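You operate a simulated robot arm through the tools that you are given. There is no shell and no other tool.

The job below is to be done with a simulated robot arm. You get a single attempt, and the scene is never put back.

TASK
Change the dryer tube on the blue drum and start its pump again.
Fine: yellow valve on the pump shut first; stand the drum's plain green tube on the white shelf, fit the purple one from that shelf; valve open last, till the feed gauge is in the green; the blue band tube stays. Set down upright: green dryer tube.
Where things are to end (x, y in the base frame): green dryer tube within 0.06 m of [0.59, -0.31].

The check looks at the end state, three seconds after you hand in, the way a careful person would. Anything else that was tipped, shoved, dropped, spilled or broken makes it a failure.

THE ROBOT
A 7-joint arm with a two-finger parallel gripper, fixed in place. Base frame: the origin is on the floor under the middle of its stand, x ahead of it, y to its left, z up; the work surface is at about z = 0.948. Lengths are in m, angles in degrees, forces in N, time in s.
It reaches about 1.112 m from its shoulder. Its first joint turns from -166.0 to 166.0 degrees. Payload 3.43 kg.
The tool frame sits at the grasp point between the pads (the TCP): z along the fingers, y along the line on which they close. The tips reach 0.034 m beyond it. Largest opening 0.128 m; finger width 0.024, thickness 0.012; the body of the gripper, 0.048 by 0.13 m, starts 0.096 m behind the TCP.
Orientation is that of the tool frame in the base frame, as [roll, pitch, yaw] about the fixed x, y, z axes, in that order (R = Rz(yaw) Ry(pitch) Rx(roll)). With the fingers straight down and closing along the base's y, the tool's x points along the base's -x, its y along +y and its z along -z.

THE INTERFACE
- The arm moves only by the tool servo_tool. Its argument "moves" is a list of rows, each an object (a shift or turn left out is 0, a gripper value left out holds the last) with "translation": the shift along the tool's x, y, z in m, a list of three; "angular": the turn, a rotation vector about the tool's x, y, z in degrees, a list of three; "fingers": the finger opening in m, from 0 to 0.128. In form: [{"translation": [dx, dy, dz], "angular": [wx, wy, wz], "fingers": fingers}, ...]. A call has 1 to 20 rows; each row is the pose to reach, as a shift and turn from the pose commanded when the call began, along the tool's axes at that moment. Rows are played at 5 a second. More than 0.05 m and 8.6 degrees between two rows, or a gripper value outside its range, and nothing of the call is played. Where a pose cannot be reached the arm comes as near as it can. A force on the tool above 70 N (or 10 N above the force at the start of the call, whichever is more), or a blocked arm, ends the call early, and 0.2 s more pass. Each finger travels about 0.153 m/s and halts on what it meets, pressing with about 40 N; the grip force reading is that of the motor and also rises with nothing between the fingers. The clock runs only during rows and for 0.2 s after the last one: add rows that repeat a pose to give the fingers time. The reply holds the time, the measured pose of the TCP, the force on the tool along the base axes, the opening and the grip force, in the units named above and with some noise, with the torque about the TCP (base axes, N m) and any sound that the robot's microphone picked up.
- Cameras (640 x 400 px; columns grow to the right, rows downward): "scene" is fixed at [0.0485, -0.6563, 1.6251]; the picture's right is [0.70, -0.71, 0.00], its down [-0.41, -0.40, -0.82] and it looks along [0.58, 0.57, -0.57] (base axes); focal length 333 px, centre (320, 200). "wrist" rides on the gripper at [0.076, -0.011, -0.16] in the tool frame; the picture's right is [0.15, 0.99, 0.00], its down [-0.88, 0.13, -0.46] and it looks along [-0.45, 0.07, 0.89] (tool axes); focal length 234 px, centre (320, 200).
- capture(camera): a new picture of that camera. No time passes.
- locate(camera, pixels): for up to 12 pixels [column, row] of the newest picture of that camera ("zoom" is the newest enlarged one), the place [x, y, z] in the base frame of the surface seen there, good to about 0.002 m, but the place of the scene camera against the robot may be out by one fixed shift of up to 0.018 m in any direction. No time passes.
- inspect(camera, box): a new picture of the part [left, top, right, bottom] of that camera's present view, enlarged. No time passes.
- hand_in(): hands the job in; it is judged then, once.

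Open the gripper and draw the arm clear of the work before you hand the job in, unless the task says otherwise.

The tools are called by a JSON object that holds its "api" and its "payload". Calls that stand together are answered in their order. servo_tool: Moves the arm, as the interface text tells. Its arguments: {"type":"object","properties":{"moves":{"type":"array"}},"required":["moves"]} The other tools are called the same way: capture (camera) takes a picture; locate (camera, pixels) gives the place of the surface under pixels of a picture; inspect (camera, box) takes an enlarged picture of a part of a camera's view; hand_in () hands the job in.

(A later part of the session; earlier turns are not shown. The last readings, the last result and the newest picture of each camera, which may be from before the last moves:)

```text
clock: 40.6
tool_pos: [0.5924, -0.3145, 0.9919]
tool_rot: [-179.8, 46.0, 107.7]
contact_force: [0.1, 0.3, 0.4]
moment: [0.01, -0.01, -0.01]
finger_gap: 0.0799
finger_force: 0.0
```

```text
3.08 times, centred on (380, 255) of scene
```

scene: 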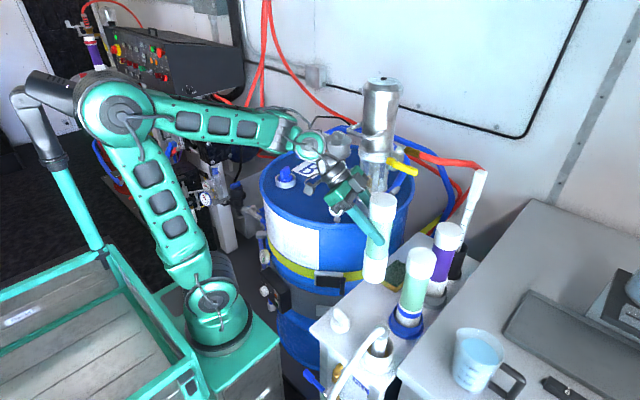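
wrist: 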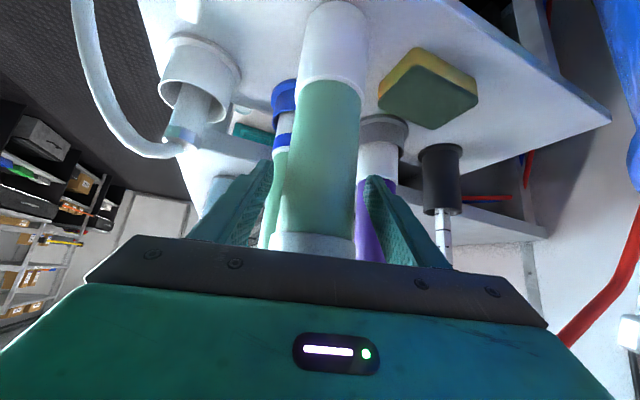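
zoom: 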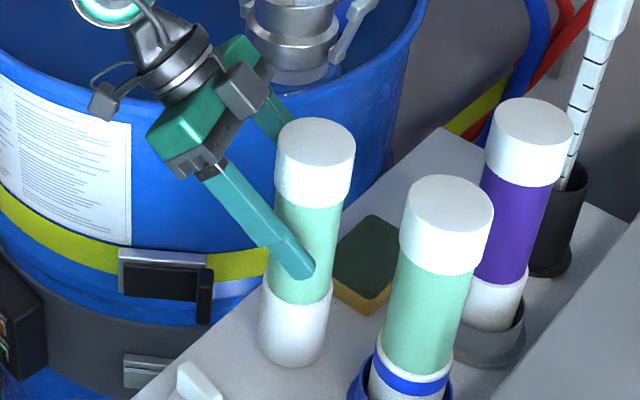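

The green tube stands upright by itself at about (0.593,-0.315). I open a bit more and withdraw along the tool axis, then rise above all tube tops.

{"api": "servo_tool", "payload": {"moves": [{"translation": [0, 0, -0.01], "fingers": 0.09}, {"translation": [0, 0, -0.04]}, {"translation": [0, 0, -0.08]}, {"translation": [0, 0, -0.12]}, {"translation": [-0.03, 0, -0.15]}, {"translation": [-0.06, 0, -0.18]}, {"translation": [-0.06, 0, -0.18]}]}}

{"api": "capture", "payload": {"camera": "wrist"}}

{"api": "capture", "payload": {"camera": "scene"}}

```text
clock: 42.2
tool_pos: [0.5639, -0.23, 1.1598]
tool_rot: [-179.9, 46.0, 107.9]
contact_force: [0.1, 0.1, 0.3]
moment: [-0.03, 0.01, -0.01]
finger_gap: 0.09
finger_force: 0.0
```

```text
taken
```

wrist: 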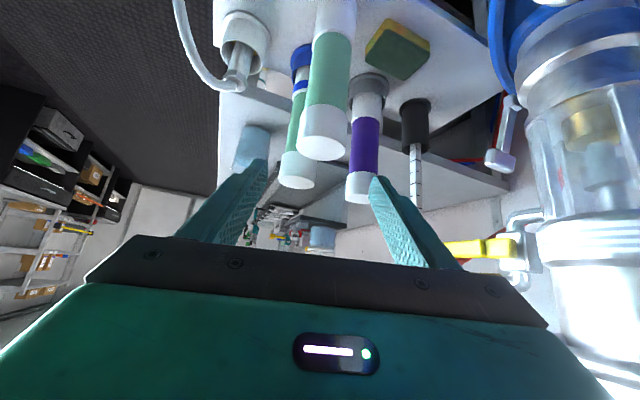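

```text
taken
```

scene: 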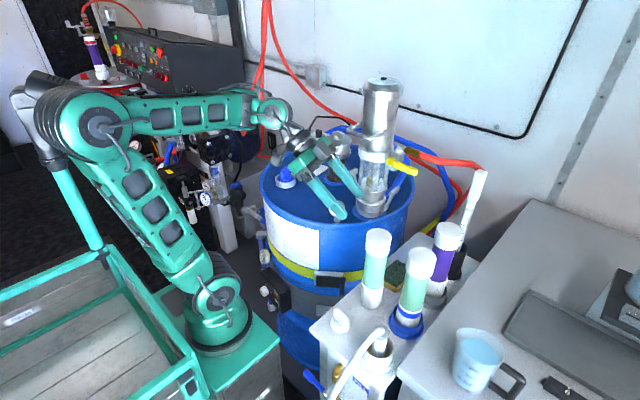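

Nothing disturbed. I locate the purple tube's top rim from the wrist view, verify the green tube's stance, and check the elbow-lamp gap.

{"api": "inspect", "payload": {"camera": "wrist", "box": [280, 60, 440, 230]}}

{"api": "locate", "payload": {"camera": "scene", "pixels": [[45, 85], [60, 90], [55, 115], [75, 100], [45, 135], [100, 125], [130, 110], [85, 160], [378, 240], [372, 285], [377, 233], [373, 300]]}}

{"api": "inspect", "payload": {"camera": "wrist", "box": [335, 155, 395, 215]}}

```text
2.35 times, centred on (360, 145) of wrist
```

zoom: 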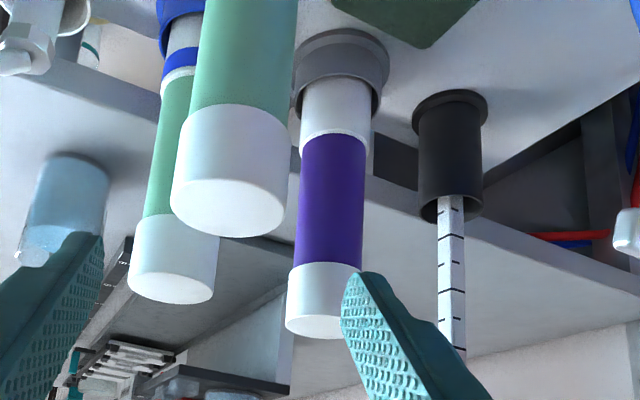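

```text
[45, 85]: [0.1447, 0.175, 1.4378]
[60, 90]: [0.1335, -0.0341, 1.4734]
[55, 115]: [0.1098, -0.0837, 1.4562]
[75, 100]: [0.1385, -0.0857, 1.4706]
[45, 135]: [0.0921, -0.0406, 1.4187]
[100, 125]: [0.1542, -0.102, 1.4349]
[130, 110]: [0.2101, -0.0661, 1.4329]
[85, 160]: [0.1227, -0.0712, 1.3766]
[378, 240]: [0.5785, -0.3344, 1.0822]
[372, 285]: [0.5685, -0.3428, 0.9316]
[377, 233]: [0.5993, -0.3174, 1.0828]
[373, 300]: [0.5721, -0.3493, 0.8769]
```

```text
6.67 times, centred on (365, 185) of wrist
```

zoom: 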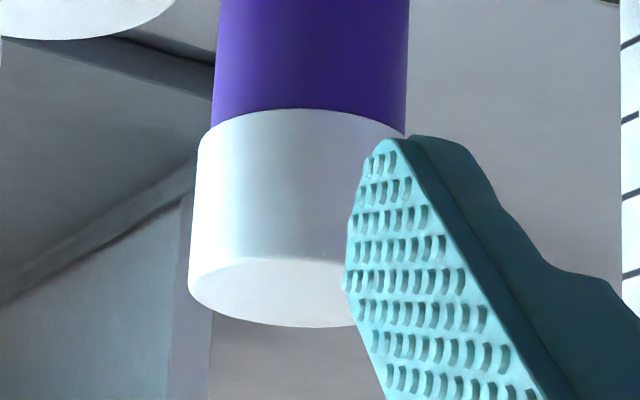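

Elbow and lamp are ~0.18 m apart. I locate points on the purple tube's cap and the clear scene view of it to fit its axis.

{"api": "locate", "payload": {"camera": "zoom", "pixels": [[195, 285], [270, 322], [330, 322], [270, 265], [215, 265], [330, 265], [270, 295], [200, 200], [270, 200], [330, 200], [310, 60], [230, 60]]}}

{"api": "inspect", "payload": {"camera": "scene", "box": [420, 210, 480, 310]}}

```text
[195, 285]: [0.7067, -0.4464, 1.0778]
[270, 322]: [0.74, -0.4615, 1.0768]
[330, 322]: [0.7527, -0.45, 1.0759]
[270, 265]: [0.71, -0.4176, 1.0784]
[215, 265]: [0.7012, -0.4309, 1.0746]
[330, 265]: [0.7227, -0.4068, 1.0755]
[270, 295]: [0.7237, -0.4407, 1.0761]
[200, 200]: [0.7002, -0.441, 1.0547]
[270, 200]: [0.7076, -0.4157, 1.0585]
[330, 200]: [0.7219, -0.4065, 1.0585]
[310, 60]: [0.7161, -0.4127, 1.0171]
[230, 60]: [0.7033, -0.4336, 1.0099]
```

```text
4.00 times, centred on (450, 260) of scene
```

zoom: 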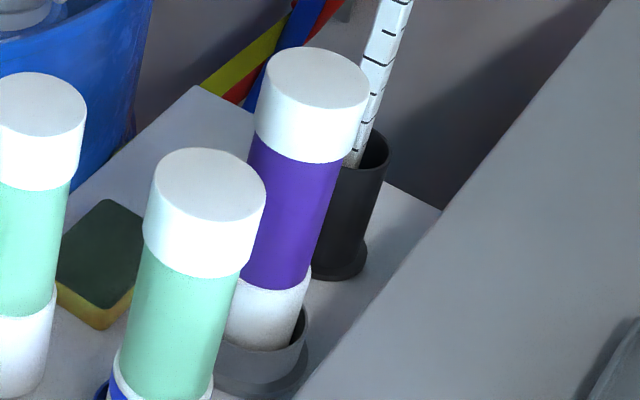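

The purple tube's axis fits to (0.7305,-0.437), top z≈1.077. The shut lever sticks out toward it, so I measure the lever's tip to choose a hand azimuth that clears both it and the green tube.

{"api": "inspect", "payload": {"camera": "wrist", "box": [420, 200, 560, 290]}}

{"api": "locate", "payload": {"camera": "wrist", "pixels": [[446, 248], [450, 243], [450, 254], [470, 248], [490, 246], [505, 248], [448, 250], [460, 241], [515, 215], [540, 215], [480, 258], [470, 262]]}}

```text
4.44 times, centred on (490, 245) of wrist
```

zoom: 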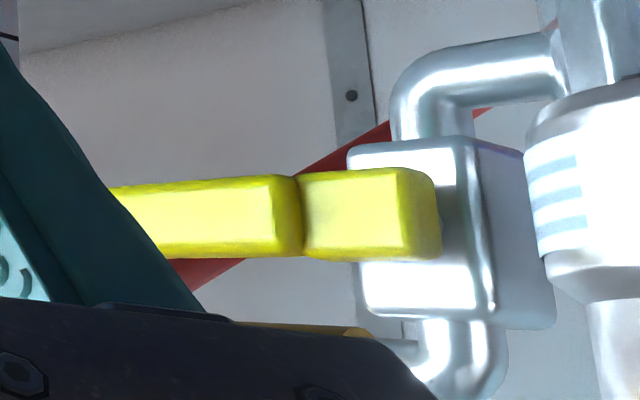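

```text
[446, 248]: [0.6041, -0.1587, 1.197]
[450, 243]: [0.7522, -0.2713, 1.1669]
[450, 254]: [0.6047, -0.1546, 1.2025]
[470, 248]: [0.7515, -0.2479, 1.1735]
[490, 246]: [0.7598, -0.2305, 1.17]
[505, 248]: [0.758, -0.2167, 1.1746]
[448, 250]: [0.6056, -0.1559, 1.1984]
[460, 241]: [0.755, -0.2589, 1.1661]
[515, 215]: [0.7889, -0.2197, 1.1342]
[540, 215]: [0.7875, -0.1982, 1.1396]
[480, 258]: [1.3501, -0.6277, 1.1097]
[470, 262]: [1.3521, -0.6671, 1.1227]
```

The lever's front face is x≈0.752, z≈1.173. I get its tip from the scene camera.

{"api": "inspect", "payload": {"camera": "scene", "box": [380, 140, 440, 190]}}

{"api": "locate", "payload": {"camera": "scene", "pixels": [[417, 173], [415, 172], [413, 170], [405, 167], [395, 163], [418, 174], [416, 176], [412, 174]]}}

```text
8.00 times, centred on (410, 165) of scene
```

zoom: 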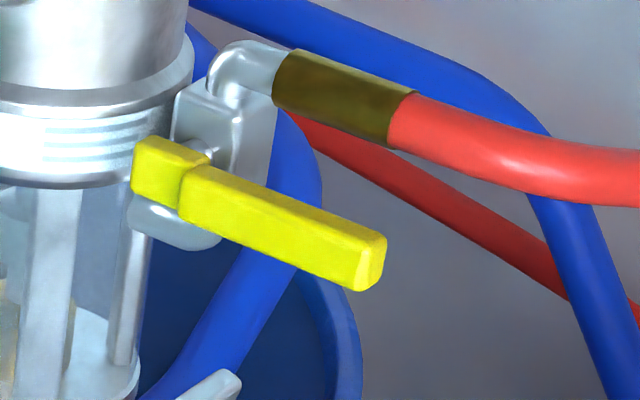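

```text
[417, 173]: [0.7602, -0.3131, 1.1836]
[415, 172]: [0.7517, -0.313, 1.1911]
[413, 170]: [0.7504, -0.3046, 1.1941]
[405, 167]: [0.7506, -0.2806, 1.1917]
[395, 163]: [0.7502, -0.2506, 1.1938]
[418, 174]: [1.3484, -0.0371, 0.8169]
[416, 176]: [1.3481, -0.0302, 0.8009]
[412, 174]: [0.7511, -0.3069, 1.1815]
```

Lever tip is at about (0.752,-0.307). With hand azimuth -65° the gripper body clears the lever by ~9 mm and its camera clears the green tube by ~11 mm. I move above the purple tube at z≈1.16, over the tops of the standing tubes.

{"api": "servo_tool", "payload": {"moves": [{"translation": [-0.0172, 0.0095, 0.0179], "angular": [-0.51, 0, -0.49], "fingers": 0.09}, {"translation": [-0.0345, 0.019, 0.0357], "angular": [-1.02, 0, -0.99]}, {"translation": [-0.0517, 0.0285, 0.0536], "angular": [-1.53, 0, -1.48]}, {"translation": [-0.069, 0.038, 0.0714], "angular": [-2.04, 0, -1.97]}, {"translation": [-0.0862, 0.0475, 0.0893], "angular": [-2.56, 0, -2.47]}, {"translation": [-0.1034, 0.0569, 0.1071], "angular": [-3.07, 0, -2.96]}, {"translation": [-0.1207, 0.0664, 0.125], "angular": [-3.58, 0, -3.45]}, {"translation": [-0.1379, 0.0759, 0.1428], "angular": [-4.09, 0, -3.94]}, {"translation": [-0.1552, 0.0854, 0.1607], "angular": [-4.6, 0, -4.44]}, {"translation": [-0.1724, 0.0949, 0.1785], "angular": [-5.11, 0, -4.93]}, {"translation": [-0.1724, 0.0949, 0.1785], "angular": [-5.11, 0, -4.93]}]}}

{"api": "capture", "payload": {"camera": "wrist"}}

{"api": "capture", "payload": {"camera": "scene"}}

```text
clock: 44.6
tool_pos: [0.732, -0.4386, 1.1594]
tool_rot: [-179.9, 46.0, 114.9]
contact_force: [-0.2, 0.2, -0.1]
moment: [-0.01, -0.04, 0.0]
finger_gap: 0.0901
finger_force: 0.1
```

```text
taken
```

wrist: 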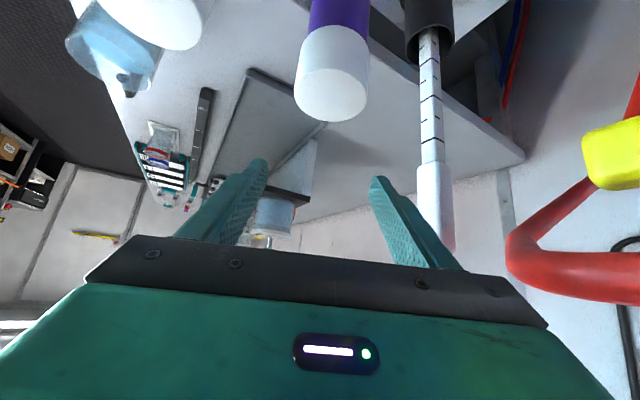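

```text
taken
```

scene: 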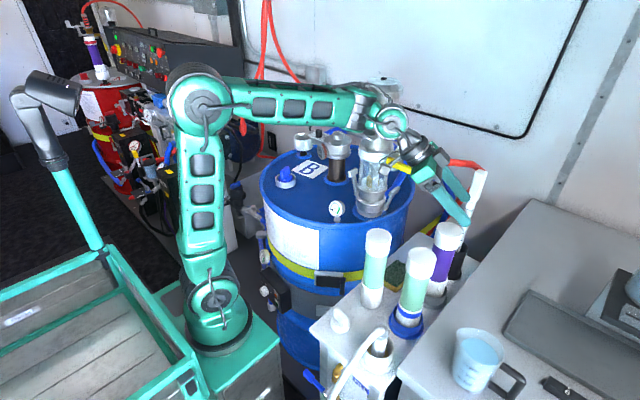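

Above the purple tube; its cap is at (332,80) in the wrist view. I re-measure its rim from here, close and unobstructed.

{"api": "inspect", "payload": {"camera": "wrist", "box": [284, 0, 380, 130]}}

{"api": "inspect", "payload": {"camera": "wrist", "box": [284, 15, 380, 130]}}

```text
3.08 times, centred on (332, 65) of wrist
```

zoom: 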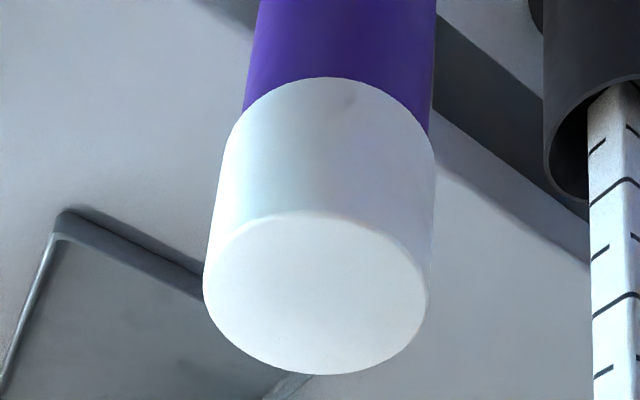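

```text
3.48 times, centred on (332, 72) of wrist
```

zoom: 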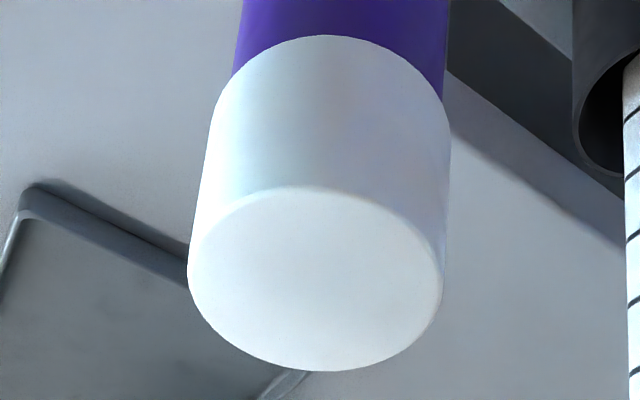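

I locate opposite rim points and side points of the cap in this zoom.

{"api": "locate", "payload": {"camera": "zoom", "pixels": [[191, 270], [438, 290], [318, 367], [315, 190], [228, 335], [405, 345], [220, 215], [400, 215], [315, 280], [208, 150], [447, 150], [320, 120]]}}

```text
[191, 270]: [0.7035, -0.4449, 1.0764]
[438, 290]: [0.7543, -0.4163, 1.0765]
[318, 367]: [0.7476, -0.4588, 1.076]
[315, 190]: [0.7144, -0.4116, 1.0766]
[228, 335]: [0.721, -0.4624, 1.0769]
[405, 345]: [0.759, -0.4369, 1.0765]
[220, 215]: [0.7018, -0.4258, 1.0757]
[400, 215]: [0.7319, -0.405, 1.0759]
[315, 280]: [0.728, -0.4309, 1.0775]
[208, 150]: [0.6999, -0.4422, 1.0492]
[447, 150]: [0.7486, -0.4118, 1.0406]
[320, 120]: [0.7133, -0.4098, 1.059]
```

The axis refines to (0.7305,-0.435), top 1.0765. I correct by a few millimetres and descend vertically by 10 cm first, then check clearances to the lever and green tube.

{"api": "servo_tool", "payload": {"moves": [{"translation": [0.0046, 0.0001, -0.0048]}, {"translation": [0.0226, 0.0001, 0.0126]}, {"translation": [0.0406, 0.0001, 0.0299]}, {"translation": [0.0585, 0.0001, 0.0473]}, {"translation": [0.0765, 0.0001, 0.0647]}, {"translation": [0.0765, 0.0001, 0.0647]}]}}

{"api": "capture", "payload": {"camera": "wrist"}}

{"api": "inspect", "payload": {"camera": "scene", "box": [340, 120, 500, 320]}}

```text
clock: 46.0
tool_pos: [0.7305, -0.4311, 1.0593]
tool_rot: [-179.8, 45.9, 114.8]
contact_force: [-0.1, -0.1, -0.2]
moment: [0.02, -0.01, -0.01]
finger_gap: 0.0901
finger_force: 0.0
```

```text
taken
```

wrist: 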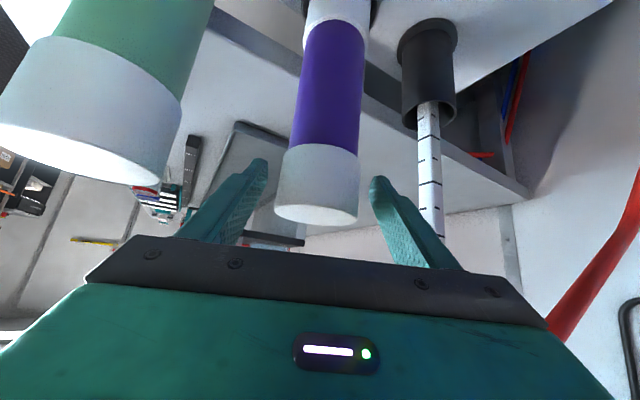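

```text
2.00 times, centred on (420, 220) of scene
```

zoom: 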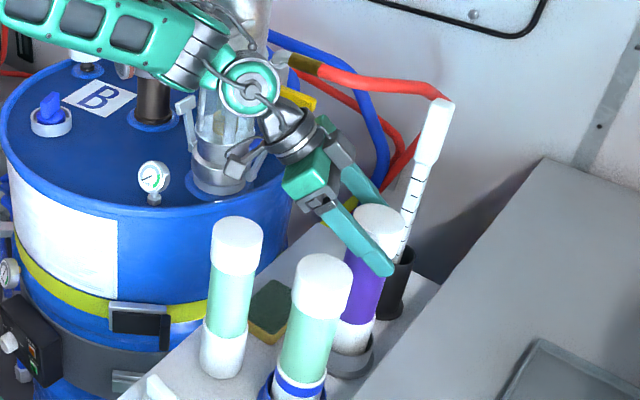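

The lens-to-green-tube gap works out at ~3.3 cm from the lens centre (box half-size ~2 cm), so it clears. I descend the remaining 6 cm vertically in small steps.

{"api": "servo_tool", "payload": {"moves": [{"translation": [0.0108, -0.0005, 0.0105]}, {"translation": [0.0216, -0.0008, 0.0211]}, {"translation": [0.0325, -0.001, 0.0317]}, {"translation": [0.0433, -0.001, 0.0424]}, {"translation": [0.0433, -0.001, 0.0424]}]}}

{"api": "capture", "payload": {"camera": "wrist"}}

{"api": "inspect", "payload": {"camera": "scene", "box": [340, 140, 500, 320]}}

```text
clock: 47.2
tool_pos: [0.7295, -0.4342, 0.9974]
tool_rot: [-179.9, 46.0, 114.9]
contact_force: [0.4, -0.6, 0.4]
moment: [-0.01, 0.02, -0.01]
finger_gap: 0.09
finger_force: 0.1
```

```text
taken
```

wrist: 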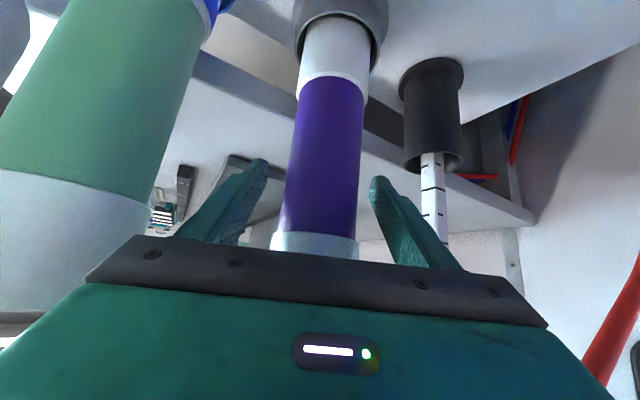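

```text
2.22 times, centred on (420, 230) of scene
```

zoom: 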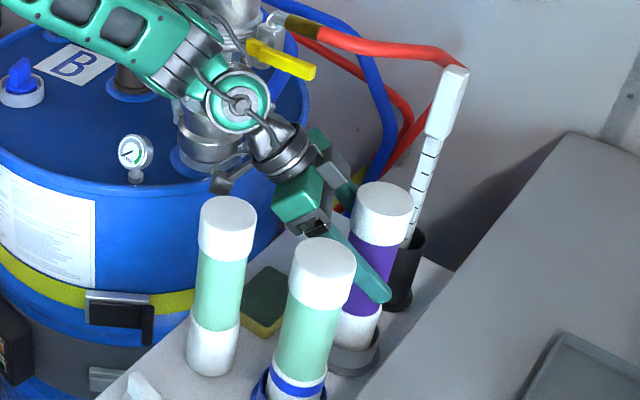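

The fingers straddle the purple body at the same relative place as for the green one. I close on it gently.

{"api": "servo_tool", "payload": {"moves": [{"translation": [0, 0, 0], "fingers": 0.07}, {"translation": [0, 0, 0], "fingers": 0.06}, {"translation": [0, 0, 0], "fingers": 0.05}, {"translation": [0, 0, 0], "fingers": 0.04}, {"translation": [0, 0, 0], "fingers": 0.04}]}}

{"api": "capture", "payload": {"camera": "wrist"}}

```text
clock: 48.4
tool_pos: [0.729, -0.434, 0.998]
tool_rot: [-179.9, 46.0, 114.8]
contact_force: [2.1, 0.1, 0.8]
moment: [0.04, -0.12, -0.02]
finger_gap: 0.0554
finger_force: 40.9
```

```text
taken
```

wrist: 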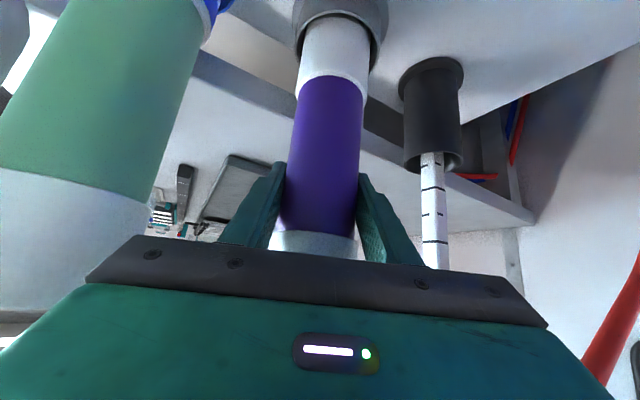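

Gripped (0.0554 m, 41 N). I lift it straight up 5 cm in small steps out of the grey holder.

{"api": "servo_tool", "payload": {"moves": [{"translation": [-0.0036, 0, -0.0035]}, {"translation": [-0.0072, 0, -0.0069]}, {"translation": [-0.0144, 0, -0.0139]}, {"translation": [-0.0216, 0, -0.0208]}, {"translation": [-0.0288, 0, -0.0278]}, {"translation": [-0.036, 0, -0.0347]}, {"translation": [-0.036, 0, -0.0347]}]}}

{"api": "capture", "payload": {"camera": "wrist"}}

{"api": "inspect", "payload": {"camera": "scene", "box": [340, 140, 500, 320]}}

```text
clock: 50.0
tool_pos: [0.7304, -0.4342, 1.0497]
tool_rot: [-179.9, 46.1, 114.8]
contact_force: [0.0, 0.3, -4.2]
moment: [0.02, 0.01, 0.01]
finger_gap: 0.0553
finger_force: 39.8
```

```text
taken
```

wrist: 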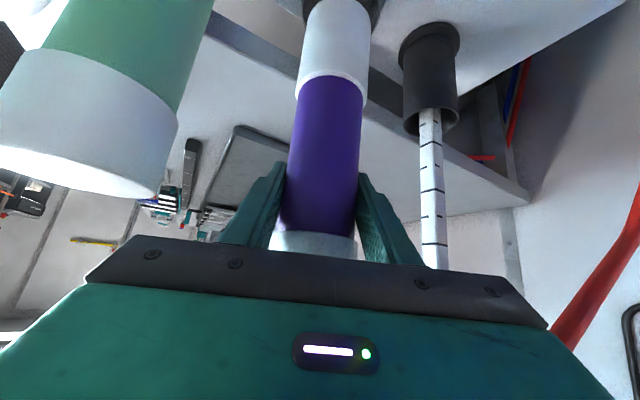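

```text
2.22 times, centred on (420, 230) of scene
```

zoom: 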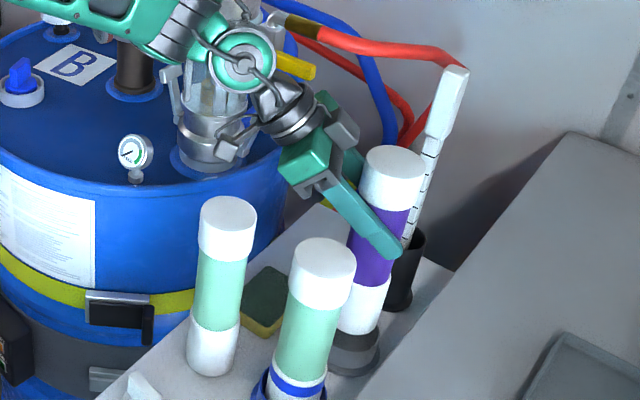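

The purple tube is out of its holder (weight 4.2 N). I keep lifting to z≈1.27 while turning the hand +12° so that its body moves away from the lever.

{"api": "servo_tool", "payload": {"moves": [{"translation": [-0.0108, 0, -0.0104], "angular": [-1.44, 0, -1.39]}, {"translation": [-0.0216, 0, -0.0208], "angular": [-2.88, 0, -2.77]}, {"translation": [-0.0324, 0, -0.0312], "angular": [-4.32, 0, -4.16]}, {"translation": [-0.0468, 0, -0.0451], "angular": [-5.77, 0, -5.55]}, {"translation": [-0.0613, 0, -0.0589], "angular": [-7.21, 0, -6.93]}, {"translation": [-0.0793, 0, -0.0763], "angular": [-8.65, 0, -8.32]}, {"translation": [-0.0991, 0, -0.0954], "angular": [-8.65, 0, -8.32]}, {"translation": [-0.1189, 0, -0.1144], "angular": [-8.65, 0, -8.32]}, {"translation": [-0.1387, 0, -0.1335], "angular": [-8.65, 0, -8.32]}, {"translation": [-0.1585, 0, -0.1526], "angular": [-8.65, 0, -8.32]}, {"translation": [-0.1585, 0, -0.1526], "angular": [-8.65, 0, -8.32]}]}}

{"api": "capture", "payload": {"camera": "scene"}}

{"api": "capture", "payload": {"camera": "wrist"}}

```text
clock: 52.4
tool_pos: [0.7276, -0.4343, 1.267]
tool_rot: [-179.9, 46.0, 126.8]
contact_force: [0.0, 0.3, -4.3]
moment: [0.0, 0.04, -0.04]
finger_gap: 0.0551
finger_force: 40.4
```

```text
taken
```

scene: 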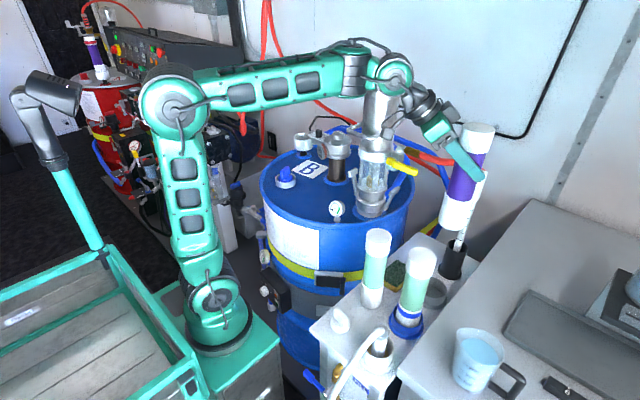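

```text
taken
```

wrist: 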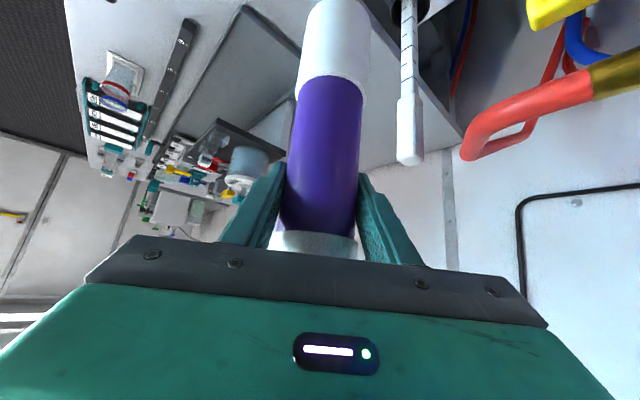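

Purple tube is free and upright at z=1.267. I carry it back over the standing tubes (bottom ≥1.10, their tops ≤1.078) to (0.57,-0.20,1.28) in front of the pump.

{"api": "servo_tool", "payload": {"moves": [{"translation": [0.0083, 0.0011, -0.0223], "angular": [0.39, 0, 0.37]}, {"translation": [0.0237, 0.0022, -0.0376], "angular": [0.78, 0, 0.75]}, {"translation": [0.0391, 0.0033, -0.0529], "angular": [1.16, 0, 1.12]}, {"translation": [0.0544, 0.0043, -0.0682], "angular": [1.55, 0, 1.5]}, {"translation": [0.07, 0.0054, -0.0835], "angular": [1.94, 0, 1.87]}, {"translation": [0.0847, 0.0065, -0.0992], "angular": [2.33, 0, 2.24]}, {"translation": [0.0993, 0.0076, -0.1153], "angular": [2.71, 0, 2.62]}, {"translation": [0.1138, 0.0087, -0.1314], "angular": [3.1, 0, 2.99]}, {"translation": [0.1284, 0.0098, -0.1475], "angular": [3.49, 0, 3.36]}, {"translation": [0.1429, 0.0108, -0.1636], "angular": [3.88, 0, 3.74]}, {"translation": [0.1574, 0.0119, -0.1797], "angular": [4.26, 0, 4.11]}, {"translation": [0.172, 0.013, -0.1958], "angular": [4.65, 0, 4.49]}, {"translation": [0.1865, 0.0141, -0.2119], "angular": [5.04, 0, 4.86]}, {"translation": [0.1865, 0.0141, -0.2119], "angular": [5.04, 0, 4.86]}]}}

{"api": "capture", "payload": {"camera": "scene"}}

```text
clock: 55.4
tool_pos: [0.5726, -0.2008, 1.281]
tool_rot: [180.0, 46.1, 119.8]
contact_force: [-0.3, -0.1, -4.2]
moment: [0.02, 0.0, -0.02]
finger_gap: 0.0553
finger_force: 39.5
```

```text
taken
```

scene: 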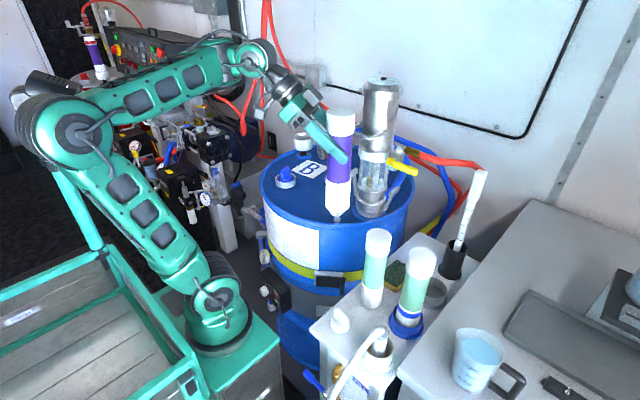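

Good. Next leg to (0.58,-0.03,1.275), turning +31° about the vertical, the reverse of the way I came.

{"api": "servo_tool", "payload": {"moves": [{"translation": [0.0105, 0.0091, -0.01], "angular": [-2.25, 0, -2.16]}, {"translation": [0.0209, 0.0183, -0.02], "angular": [-4.5, 0, -4.33]}, {"translation": [0.0314, 0.0274, -0.03], "angular": [-6.74, 0, -6.49]}, {"translation": [0.0418, 0.0365, -0.04], "angular": [-8.99, 0, -8.65]}, {"translation": [0.0523, 0.0457, -0.05], "angular": [-11.24, 0, -10.82]}, {"translation": [0.0627, 0.0548, -0.06], "angular": [-13.49, 0, -12.98]}, {"translation": [0.0732, 0.0639, -0.07], "angular": [-15.74, 0, -15.14]}, {"translation": [0.0836, 0.073, -0.08], "angular": [-17.98, 0, -17.3]}, {"translation": [0.0941, 0.0822, -0.09], "angular": [-20.23, 0, -19.47]}, {"translation": [0.1045, 0.0913, -0.1], "angular": [-22.48, 0, -21.63]}, {"translation": [0.1045, 0.0913, -0.1], "angular": [-22.48, 0, -21.63]}]}}

{"api": "capture", "payload": {"camera": "scene"}}

```text
clock: 57.8
tool_pos: [0.5793, -0.028, 1.2745]
tool_rot: [-180.0, 46.1, 151.0]
contact_force: [0.0, 0.0, -3.2]
moment: [-0.01, 0.02, -0.01]
finger_gap: 0.0551
finger_force: 40.2
```

```text
taken
```

scene: 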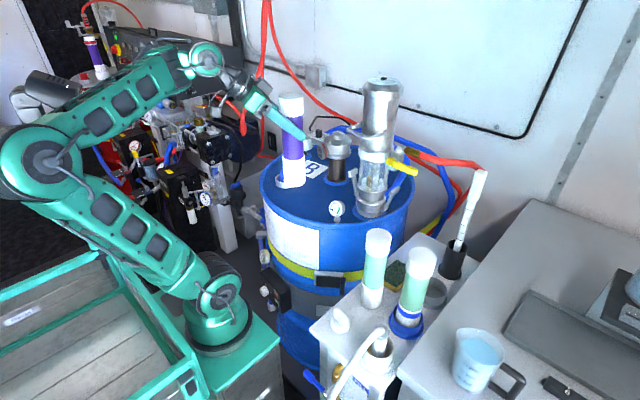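

Same reverse path: to (0.62,0.10,1.275), azimuth +5°.

{"api": "servo_tool", "payload": {"moves": [{"translation": [0.0018, 0.0132, -0.0019], "angular": [-2.45, 0, -2.36]}, {"translation": [0.0037, 0.0263, -0.0038], "angular": [-4.9, 0, -4.72]}, {"translation": [0.0055, 0.0395, -0.0057], "angular": [-7.35, 0, -7.07]}, {"translation": [0.0074, 0.0527, -0.0076], "angular": [-9.8, 0, -9.43]}, {"translation": [0.0092, 0.0659, -0.0096], "angular": [-12.25, 0, -11.79]}, {"translation": [0.011, 0.079, -0.0115], "angular": [-14.7, 0, -14.15]}, {"translation": [0.0129, 0.0922, -0.0134], "angular": [-17.15, 0, -16.51]}, {"translation": [0.0147, 0.1054, -0.0153], "angular": [-19.6, 0, -18.86]}, {"translation": [0.0166, 0.1185, -0.0172], "angular": [-22.05, 0, -21.22]}, {"translation": [0.0184, 0.1317, -0.0191], "angular": [-24.5, 0, -23.58]}, {"translation": [0.0184, 0.1317, -0.0191], "angular": [-24.5, 0, -23.58]}]}}

{"api": "capture", "payload": {"camera": "scene"}}

```text
clock: 60.2
tool_pos: [0.6217, 0.098, 1.2758]
tool_rot: [179.8, 46.0, -175.0]
contact_force: [-0.2, -0.6, -4.0]
moment: [-0.02, 0.0, 0.02]
finger_gap: 0.0553
finger_force: 40.2
```

```text
taken
```

scene: 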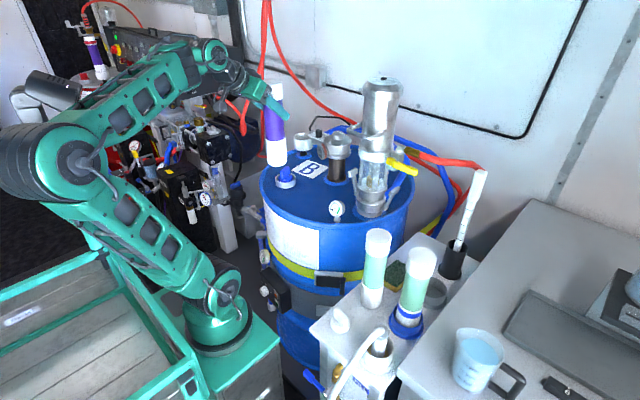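

Next, to (0.75,0.209,1.262) with azimuth 27.7°, the same orientation in which the green tube was pulled.

{"api": "servo_tool", "payload": {"moves": [{"translation": [-0.0107, 0.0124, 0.0136], "angular": [-2.04, 0, -1.97]}, {"translation": [-0.0214, 0.0249, 0.0271], "angular": [-4.08, 0, -3.94]}, {"translation": [-0.0321, 0.0373, 0.0407], "angular": [-6.12, 0, -5.91]}, {"translation": [-0.0428, 0.0497, 0.0543], "angular": [-8.17, 0, -7.89]}, {"translation": [-0.0535, 0.0621, 0.0678], "angular": [-10.21, 0, -9.86]}, {"translation": [-0.0642, 0.0746, 0.0814], "angular": [-12.25, 0, -11.83]}, {"translation": [-0.0749, 0.087, 0.0949], "angular": [-14.29, 0, -13.8]}, {"translation": [-0.0856, 0.0994, 0.1085], "angular": [-16.33, 0, -15.77]}, {"translation": [-0.0856, 0.0994, 0.1085], "angular": [-16.33, 0, -15.77]}]}}

{"api": "capture", "payload": {"camera": "scene"}}

{"api": "capture", "payload": {"camera": "wrist"}}

```text
clock: 62.2
tool_pos: [0.7482, 0.2089, 1.2619]
tool_rot: [179.9, 46.1, -152.3]
contact_force: [0.0, -0.1, -2.9]
moment: [0.01, -0.03, 0.01]
finger_gap: 0.0551
finger_force: 40.2
```

```text
taken
```

scene: 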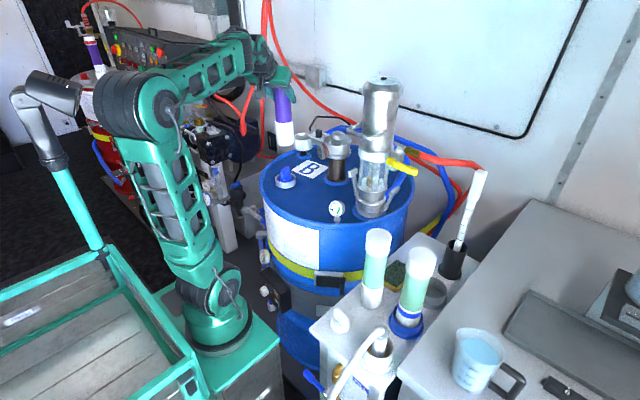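

```text
taken
```

wrist: 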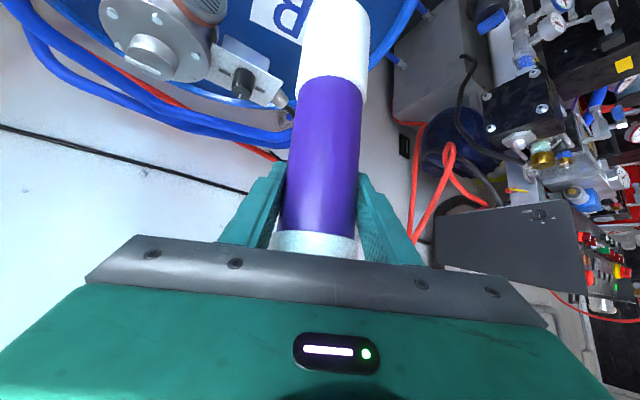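

The held purple tube sits in the fingers just as the green one did (collar edge near row 76–100, cap edge near row 235). I follow the same straight line back to above the cup, stopping about 3 cm above its rim.

{"api": "servo_tool", "payload": {"moves": [{"translation": [-0.0137, -0.0003, 0.0189]}, {"translation": [-0.0273, -0.0006, 0.0379]}, {"translation": [-0.041, -0.0009, 0.0568]}, {"translation": [-0.0546, -0.0013, 0.0757]}, {"translation": [-0.0683, -0.0016, 0.0946]}, {"translation": [-0.0819, -0.0019, 0.1136]}, {"translation": [-0.0956, -0.0022, 0.1325]}, {"translation": [-0.1092, -0.0025, 0.1514]}, {"translation": [-0.1092, -0.0025, 0.1514]}, {"translation": [-0.1092, -0.0025, 0.1514]}]}}

{"api": "capture", "payload": {"camera": "wrist"}}

{"api": "inspect", "payload": {"camera": "scene", "box": [284, 110, 332, 150]}}

```text
clock: 64.4
tool_pos: [0.9115, 0.2942, 1.2351]
tool_rot: [-180.0, 46.0, -152.3]
contact_force: [-0.8, 0.9, -3.7]
moment: [0.02, -0.01, 0.02]
finger_gap: 0.0551
finger_force: 39.9
```

```text
taken
```

wrist: 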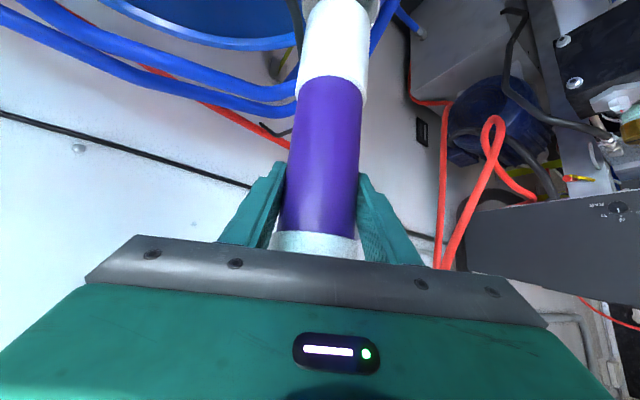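

```text
10.00 times, centred on (308, 130) of scene
```

zoom: 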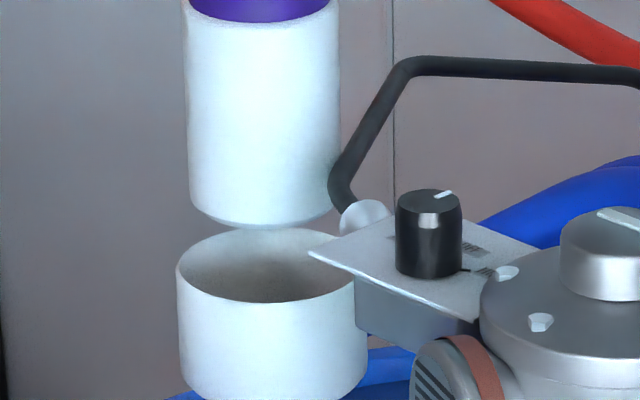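

The purple collar is ~0.45 px left of where the green one hung, about 2 mm; the cup mouth is wide enough (≈4 mm play) but I correct for that and lower 2.5 cm to just above the rim, then look.

{"api": "servo_tool", "payload": {"moves": [{"translation": [-0.0007, -0.002, 0.0007]}, {"translation": [0.0053, -0.002, 0.0065]}, {"translation": [0.0113, -0.002, 0.0123]}, {"translation": [0.0173, -0.002, 0.0181]}, {"translation": [0.0173, -0.002, 0.0181]}]}}

{"api": "inspect", "payload": {"camera": "scene", "box": [284, 110, 332, 150]}}

{"api": "inspect", "payload": {"camera": "wrist", "box": [270, 0, 400, 80]}}

```text
clock: 65.6
tool_pos: [0.9142, 0.2915, 1.2095]
tool_rot: [179.8, 46.0, -152.4]
contact_force: [-0.3, 0.1, -3.3]
moment: [0.03, 0.01, 0.01]
finger_gap: 0.0553
finger_force: 40.1
```

```text
10.00 times, centred on (308, 130) of scene
```

zoom: 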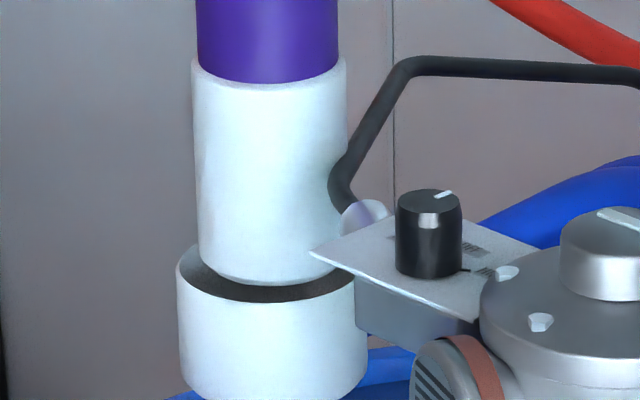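

```text
4.92 times, centred on (335, 40) of wrist
```

zoom: 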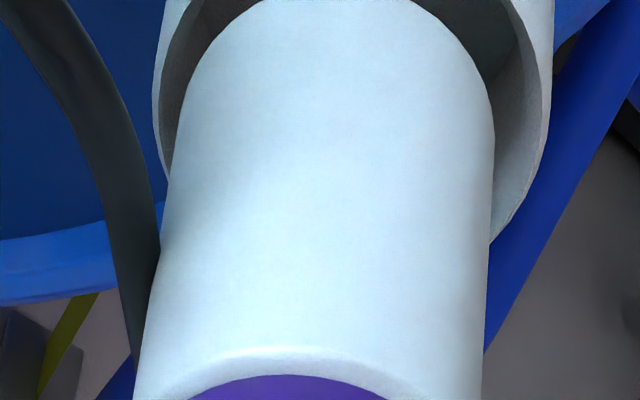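

In the scene view the collar is centred over the cup, but the wrist view suggests a few mm offset. I locate rim and collar points in the wrist zoom to settle it.

{"api": "locate", "payload": {"camera": "zoom", "pixels": [[160, 100], [165, 60], [548, 60], [550, 110], [530, 160], [500, 220], [200, 120], [480, 120], [335, 20], [335, 100], [520, 80], [190, 50]]}}

{"api": "inspect", "payload": {"camera": "wrist", "box": [290, 0, 390, 60]}}

```text
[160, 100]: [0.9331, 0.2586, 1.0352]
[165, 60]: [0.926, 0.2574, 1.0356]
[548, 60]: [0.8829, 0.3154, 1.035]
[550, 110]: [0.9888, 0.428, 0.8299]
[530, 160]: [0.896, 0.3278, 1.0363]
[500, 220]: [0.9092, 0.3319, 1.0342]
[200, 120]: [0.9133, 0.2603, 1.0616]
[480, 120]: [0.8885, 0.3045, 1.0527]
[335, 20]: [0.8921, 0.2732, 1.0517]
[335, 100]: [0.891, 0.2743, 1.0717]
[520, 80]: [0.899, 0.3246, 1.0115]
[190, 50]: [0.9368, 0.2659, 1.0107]
```

```text
6.40 times, centred on (340, 30) of wrist
```

zoom: 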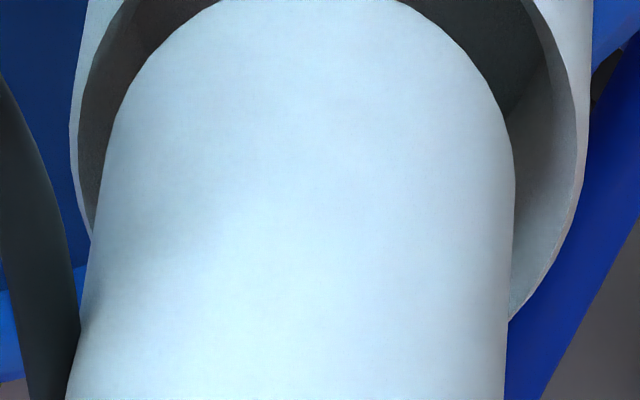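

Fitting circles: cup centre ≈(0.915,0.294), collar axis ≈(0.915,0.2905), so the tube is ~3 mm toward -y; play is ~6 mm. I shift +2.5 mm in y and lower 1.5 cm into the mouth.

{"api": "servo_tool", "payload": {"moves": [{"translation": [-0.0008, 0.0022, 0.0008]}, {"translation": [0.0028, 0.0022, 0.0043]}, {"translation": [0.0064, 0.0022, 0.0077]}, {"translation": [0.01, 0.0022, 0.0112]}, {"translation": [0.01, 0.0022, 0.0112]}]}}

{"api": "inspect", "payload": {"camera": "scene", "box": [284, 110, 332, 150]}}

{"api": "inspect", "payload": {"camera": "wrist", "box": [270, 0, 400, 80]}}

```text
clock: 66.8
tool_pos: [0.9158, 0.2944, 1.1957]
tool_rot: [179.9, 46.0, -152.4]
contact_force: [0.9, 0.1, -3.1]
moment: [0.0, 0.0, -0.02]
finger_gap: 0.055
finger_force: 40.0
```

```text
10.00 times, centred on (308, 130) of scene
```

zoom: 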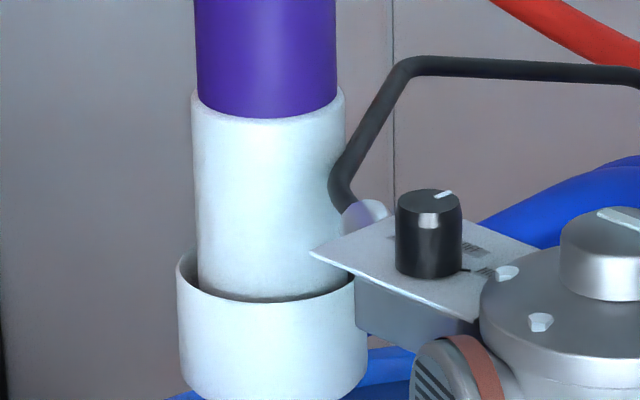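

```text
4.92 times, centred on (335, 40) of wrist
```

zoom: 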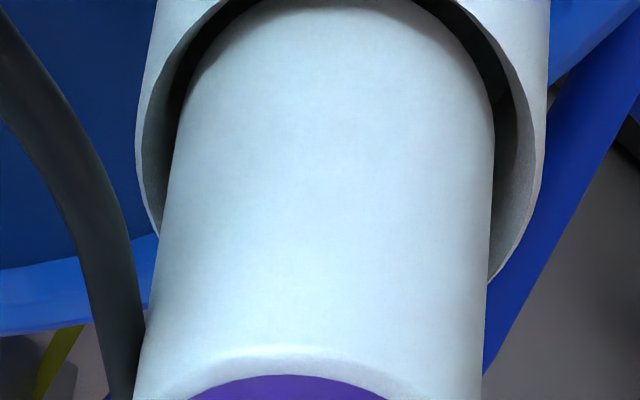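

The collar has entered the cup with gaps on both sides and no contact force (-3.1 N, its weight). I lower 2.2 cm more.

{"api": "servo_tool", "payload": {"moves": [{"translation": [0.0036, 0, 0.0035]}, {"translation": [0.0072, 0, 0.0069]}, {"translation": [0.0108, 0, 0.0104]}, {"translation": [0.0144, 0, 0.0139]}, {"translation": [0.0158, 0, 0.0153]}, {"translation": [0.0158, 0, 0.0153]}]}}

{"api": "inspect", "payload": {"camera": "scene", "box": [284, 110, 332, 150]}}

```text
clock: 68.2
tool_pos: [0.915, 0.2948, 1.1734]
tool_rot: [180.0, 46.0, -152.2]
contact_force: [0.8, 0.1, -4.0]
moment: [0.01, 0.02, -0.01]
finger_gap: 0.0551
finger_force: 40.2
```

```text
10.00 times, centred on (308, 130) of scene
```

zoom: 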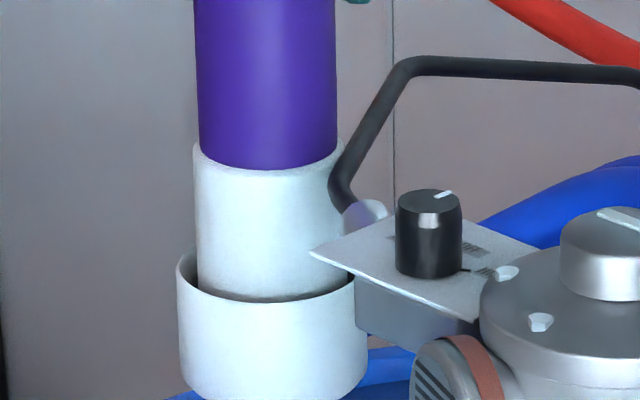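

About 8 mm to go to the seat height the green tube had. I lower 5 mm slowly.

{"api": "servo_tool", "payload": {"moves": [{"translation": [0.0014, 0, 0.0014]}, {"translation": [0.0029, 0, 0.0028]}, {"translation": [0.0036, 0, 0.0035]}, {"translation": [0.0036, 0, 0.0035]}]}}

```text
clock: 69.2
tool_pos: [0.9147, 0.2952, 1.1698]
tool_rot: [179.9, 46.0, -152.3]
contact_force: [-0.2, 0.4, -3.1]
moment: [-0.02, -0.02, 0.0]
finger_gap: 0.0552
finger_force: 40.4
```

Still free (-3 N) at z≈1.169. I continue 2 mm at a time until it seats.

{"api": "servo_tool", "payload": {"moves": [{"translation": [0.0007, 0, 0.0007]}, {"translation": [0.0014, 0, 0.0014]}, {"translation": [0.0014, 0, 0.0014]}]}}

```text
clock: 70.0
tool_pos: [0.9155, 0.2938, 1.1668]
tool_rot: [-179.9, 46.1, -152.2]
contact_force: [0.1, 0.4, -2.6]
moment: [0.01, -0.01, -0.03]
finger_gap: 0.0548
finger_force: 39.7
```

Free still; another 2 mm.

{"api": "servo_tool", "payload": {"moves": [{"translation": [0.0007, 0, 0.0007]}, {"translation": [0.0014, 0, 0.0014]}, {"translation": [0.0014, 0, 0.0014]}]}}

```text
clock: 70.8
tool_pos: [0.9154, 0.2954, 1.1655]
tool_rot: [180.0, 46.0, -152.4]
contact_force: [-0.1, -0.5, -1.0]
moment: [-0.02, 0.1, 0.0]
finger_gap: 0.0549
finger_force: 39.9
```

The load has dropped from -3.5 to -1 N: it is touching its seat. One more small push of 1.5 mm to confirm.

{"api": "servo_tool", "payload": {"moves": [{"translation": [0.0005, 0, 0.0005]}, {"translation": [0.0011, 0, 0.001]}, {"translation": [0.0011, 0, 0.001]}]}}

{"api": "inspect", "payload": {"camera": "scene", "box": [284, 110, 332, 150]}}

{"api": "inspect", "payload": {"camera": "wrist", "box": [270, 0, 400, 80]}}

```text
clock: 71.6
tool_pos: [0.9151, 0.296, 1.1655]
tool_rot: [-180.0, 46.2, -152.3]
contact_force: [-2.1, -4.2, 15.9]
moment: [-0.61, 0.78, 0.06]
finger_gap: 0.0551
finger_force: 40.1
```

```text
10.00 times, centred on (308, 130) of scene
```

zoom: 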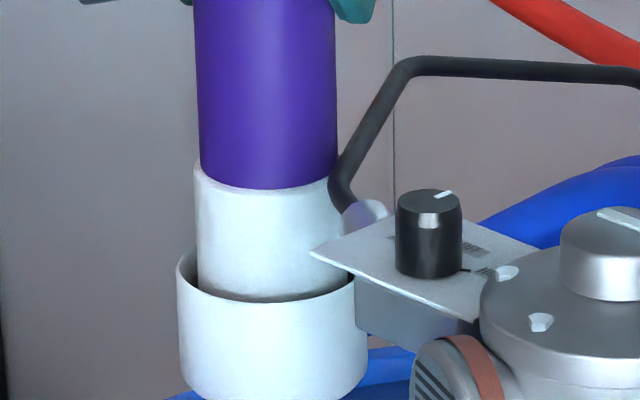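

```text
4.92 times, centred on (335, 40) of wrist
```

zoom: 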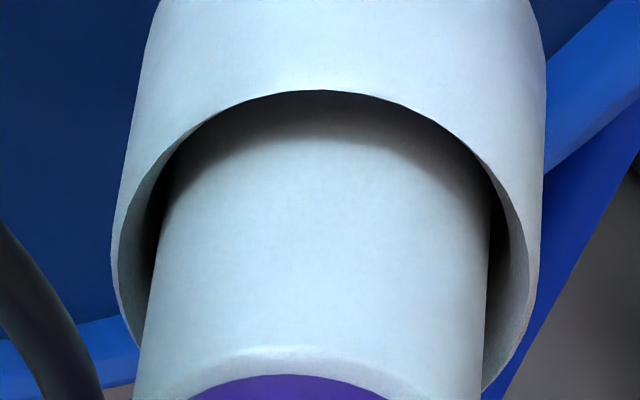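

Seated: +16 N at z=1.1655, exactly the green tube's seated height (1.1656), and the visible collar height matches the old one. I ease off slightly and open the fingers.

{"api": "servo_tool", "payload": {"moves": [{"translation": [-0.0008, 0, -0.0007], "fingers": 0.058}, {"translation": [-0.001, 0, -0.0009], "fingers": 0.066}, {"translation": [-0.001, 0, -0.0009], "fingers": 0.078}, {"translation": [-0.001, 0, -0.0009], "fingers": 0.09}, {"translation": [-0.001, 0, -0.0009], "fingers": 0.1}, {"translation": [-0.001, 0, -0.0009], "fingers": 0.1}]}}

{"api": "capture", "payload": {"camera": "wrist"}}

{"api": "inspect", "payload": {"camera": "scene", "box": [260, 60, 340, 160]}}

```text
clock: 73.0
tool_pos: [0.9155, 0.2949, 1.1649]
tool_rot: [180.0, 46.1, -152.3]
contact_force: [0.0, 1.1, -0.6]
moment: [-0.03, -0.03, 0.01]
finger_gap: 0.1001
finger_force: 0.2
```

```text
taken
```

wrist: 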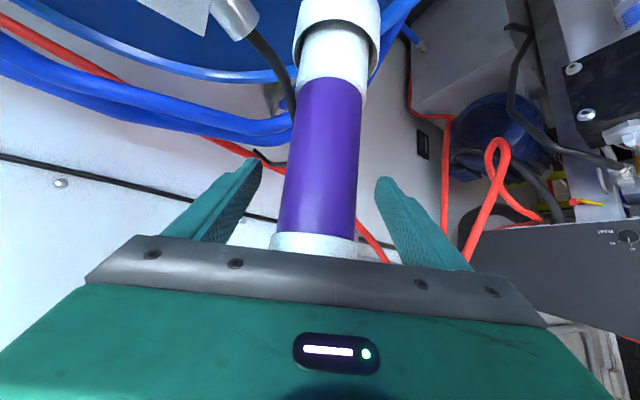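

```text
4.00 times, centred on (300, 110) of scene
```

zoom: 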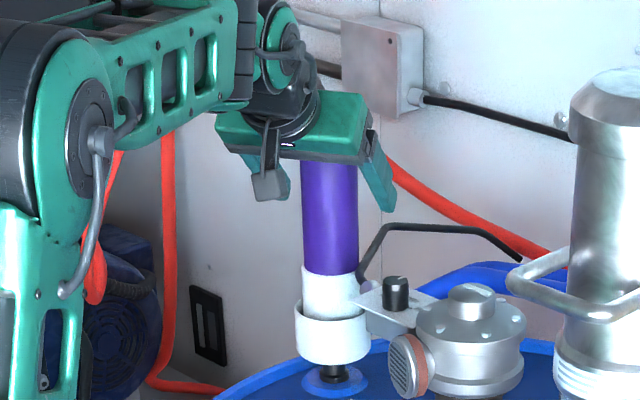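

The purple tube stands straight in the cup by itself. I withdraw along the tool axis the way I came in.

{"api": "servo_tool", "payload": {"moves": [{"translation": [0, 0, -0.02], "fingers": 0.11}, {"translation": [0, 0, -0.05]}, {"translation": [0, 0, -0.085]}, {"translation": [0, 0, -0.12]}, {"translation": [0, 0, -0.14]}, {"translation": [0, 0, -0.14]}]}}

{"api": "capture", "payload": {"camera": "wrist"}}

{"api": "capture", "payload": {"camera": "scene"}}

```text
clock: 74.4
tool_pos: [0.8265, 0.2496, 1.2641]
tool_rot: [-180.0, 46.0, -152.3]
contact_force: [-0.2, -0.1, -0.4]
moment: [0.03, 0.01, -0.01]
finger_gap: 0.1101
finger_force: 0.1
```

```text
taken
```

wrist: 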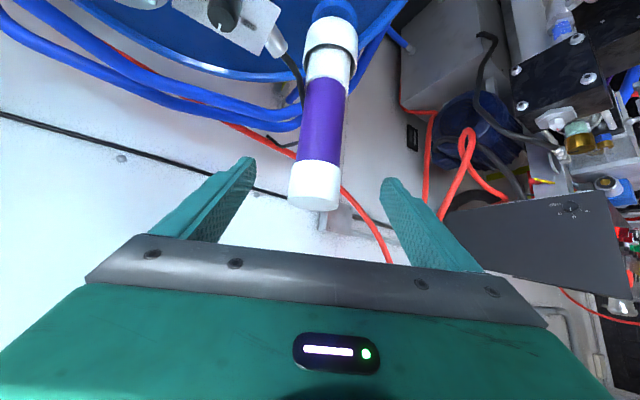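

```text
taken
```

scene: 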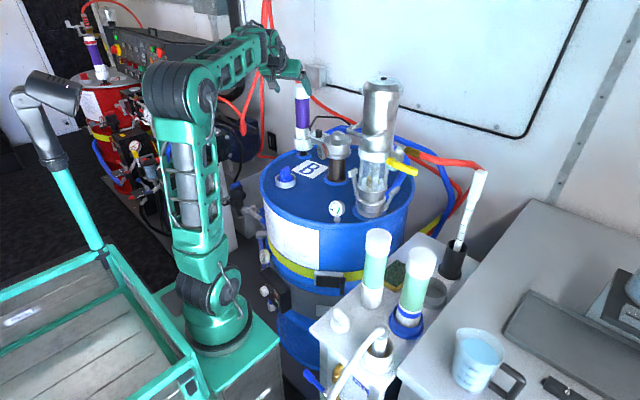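

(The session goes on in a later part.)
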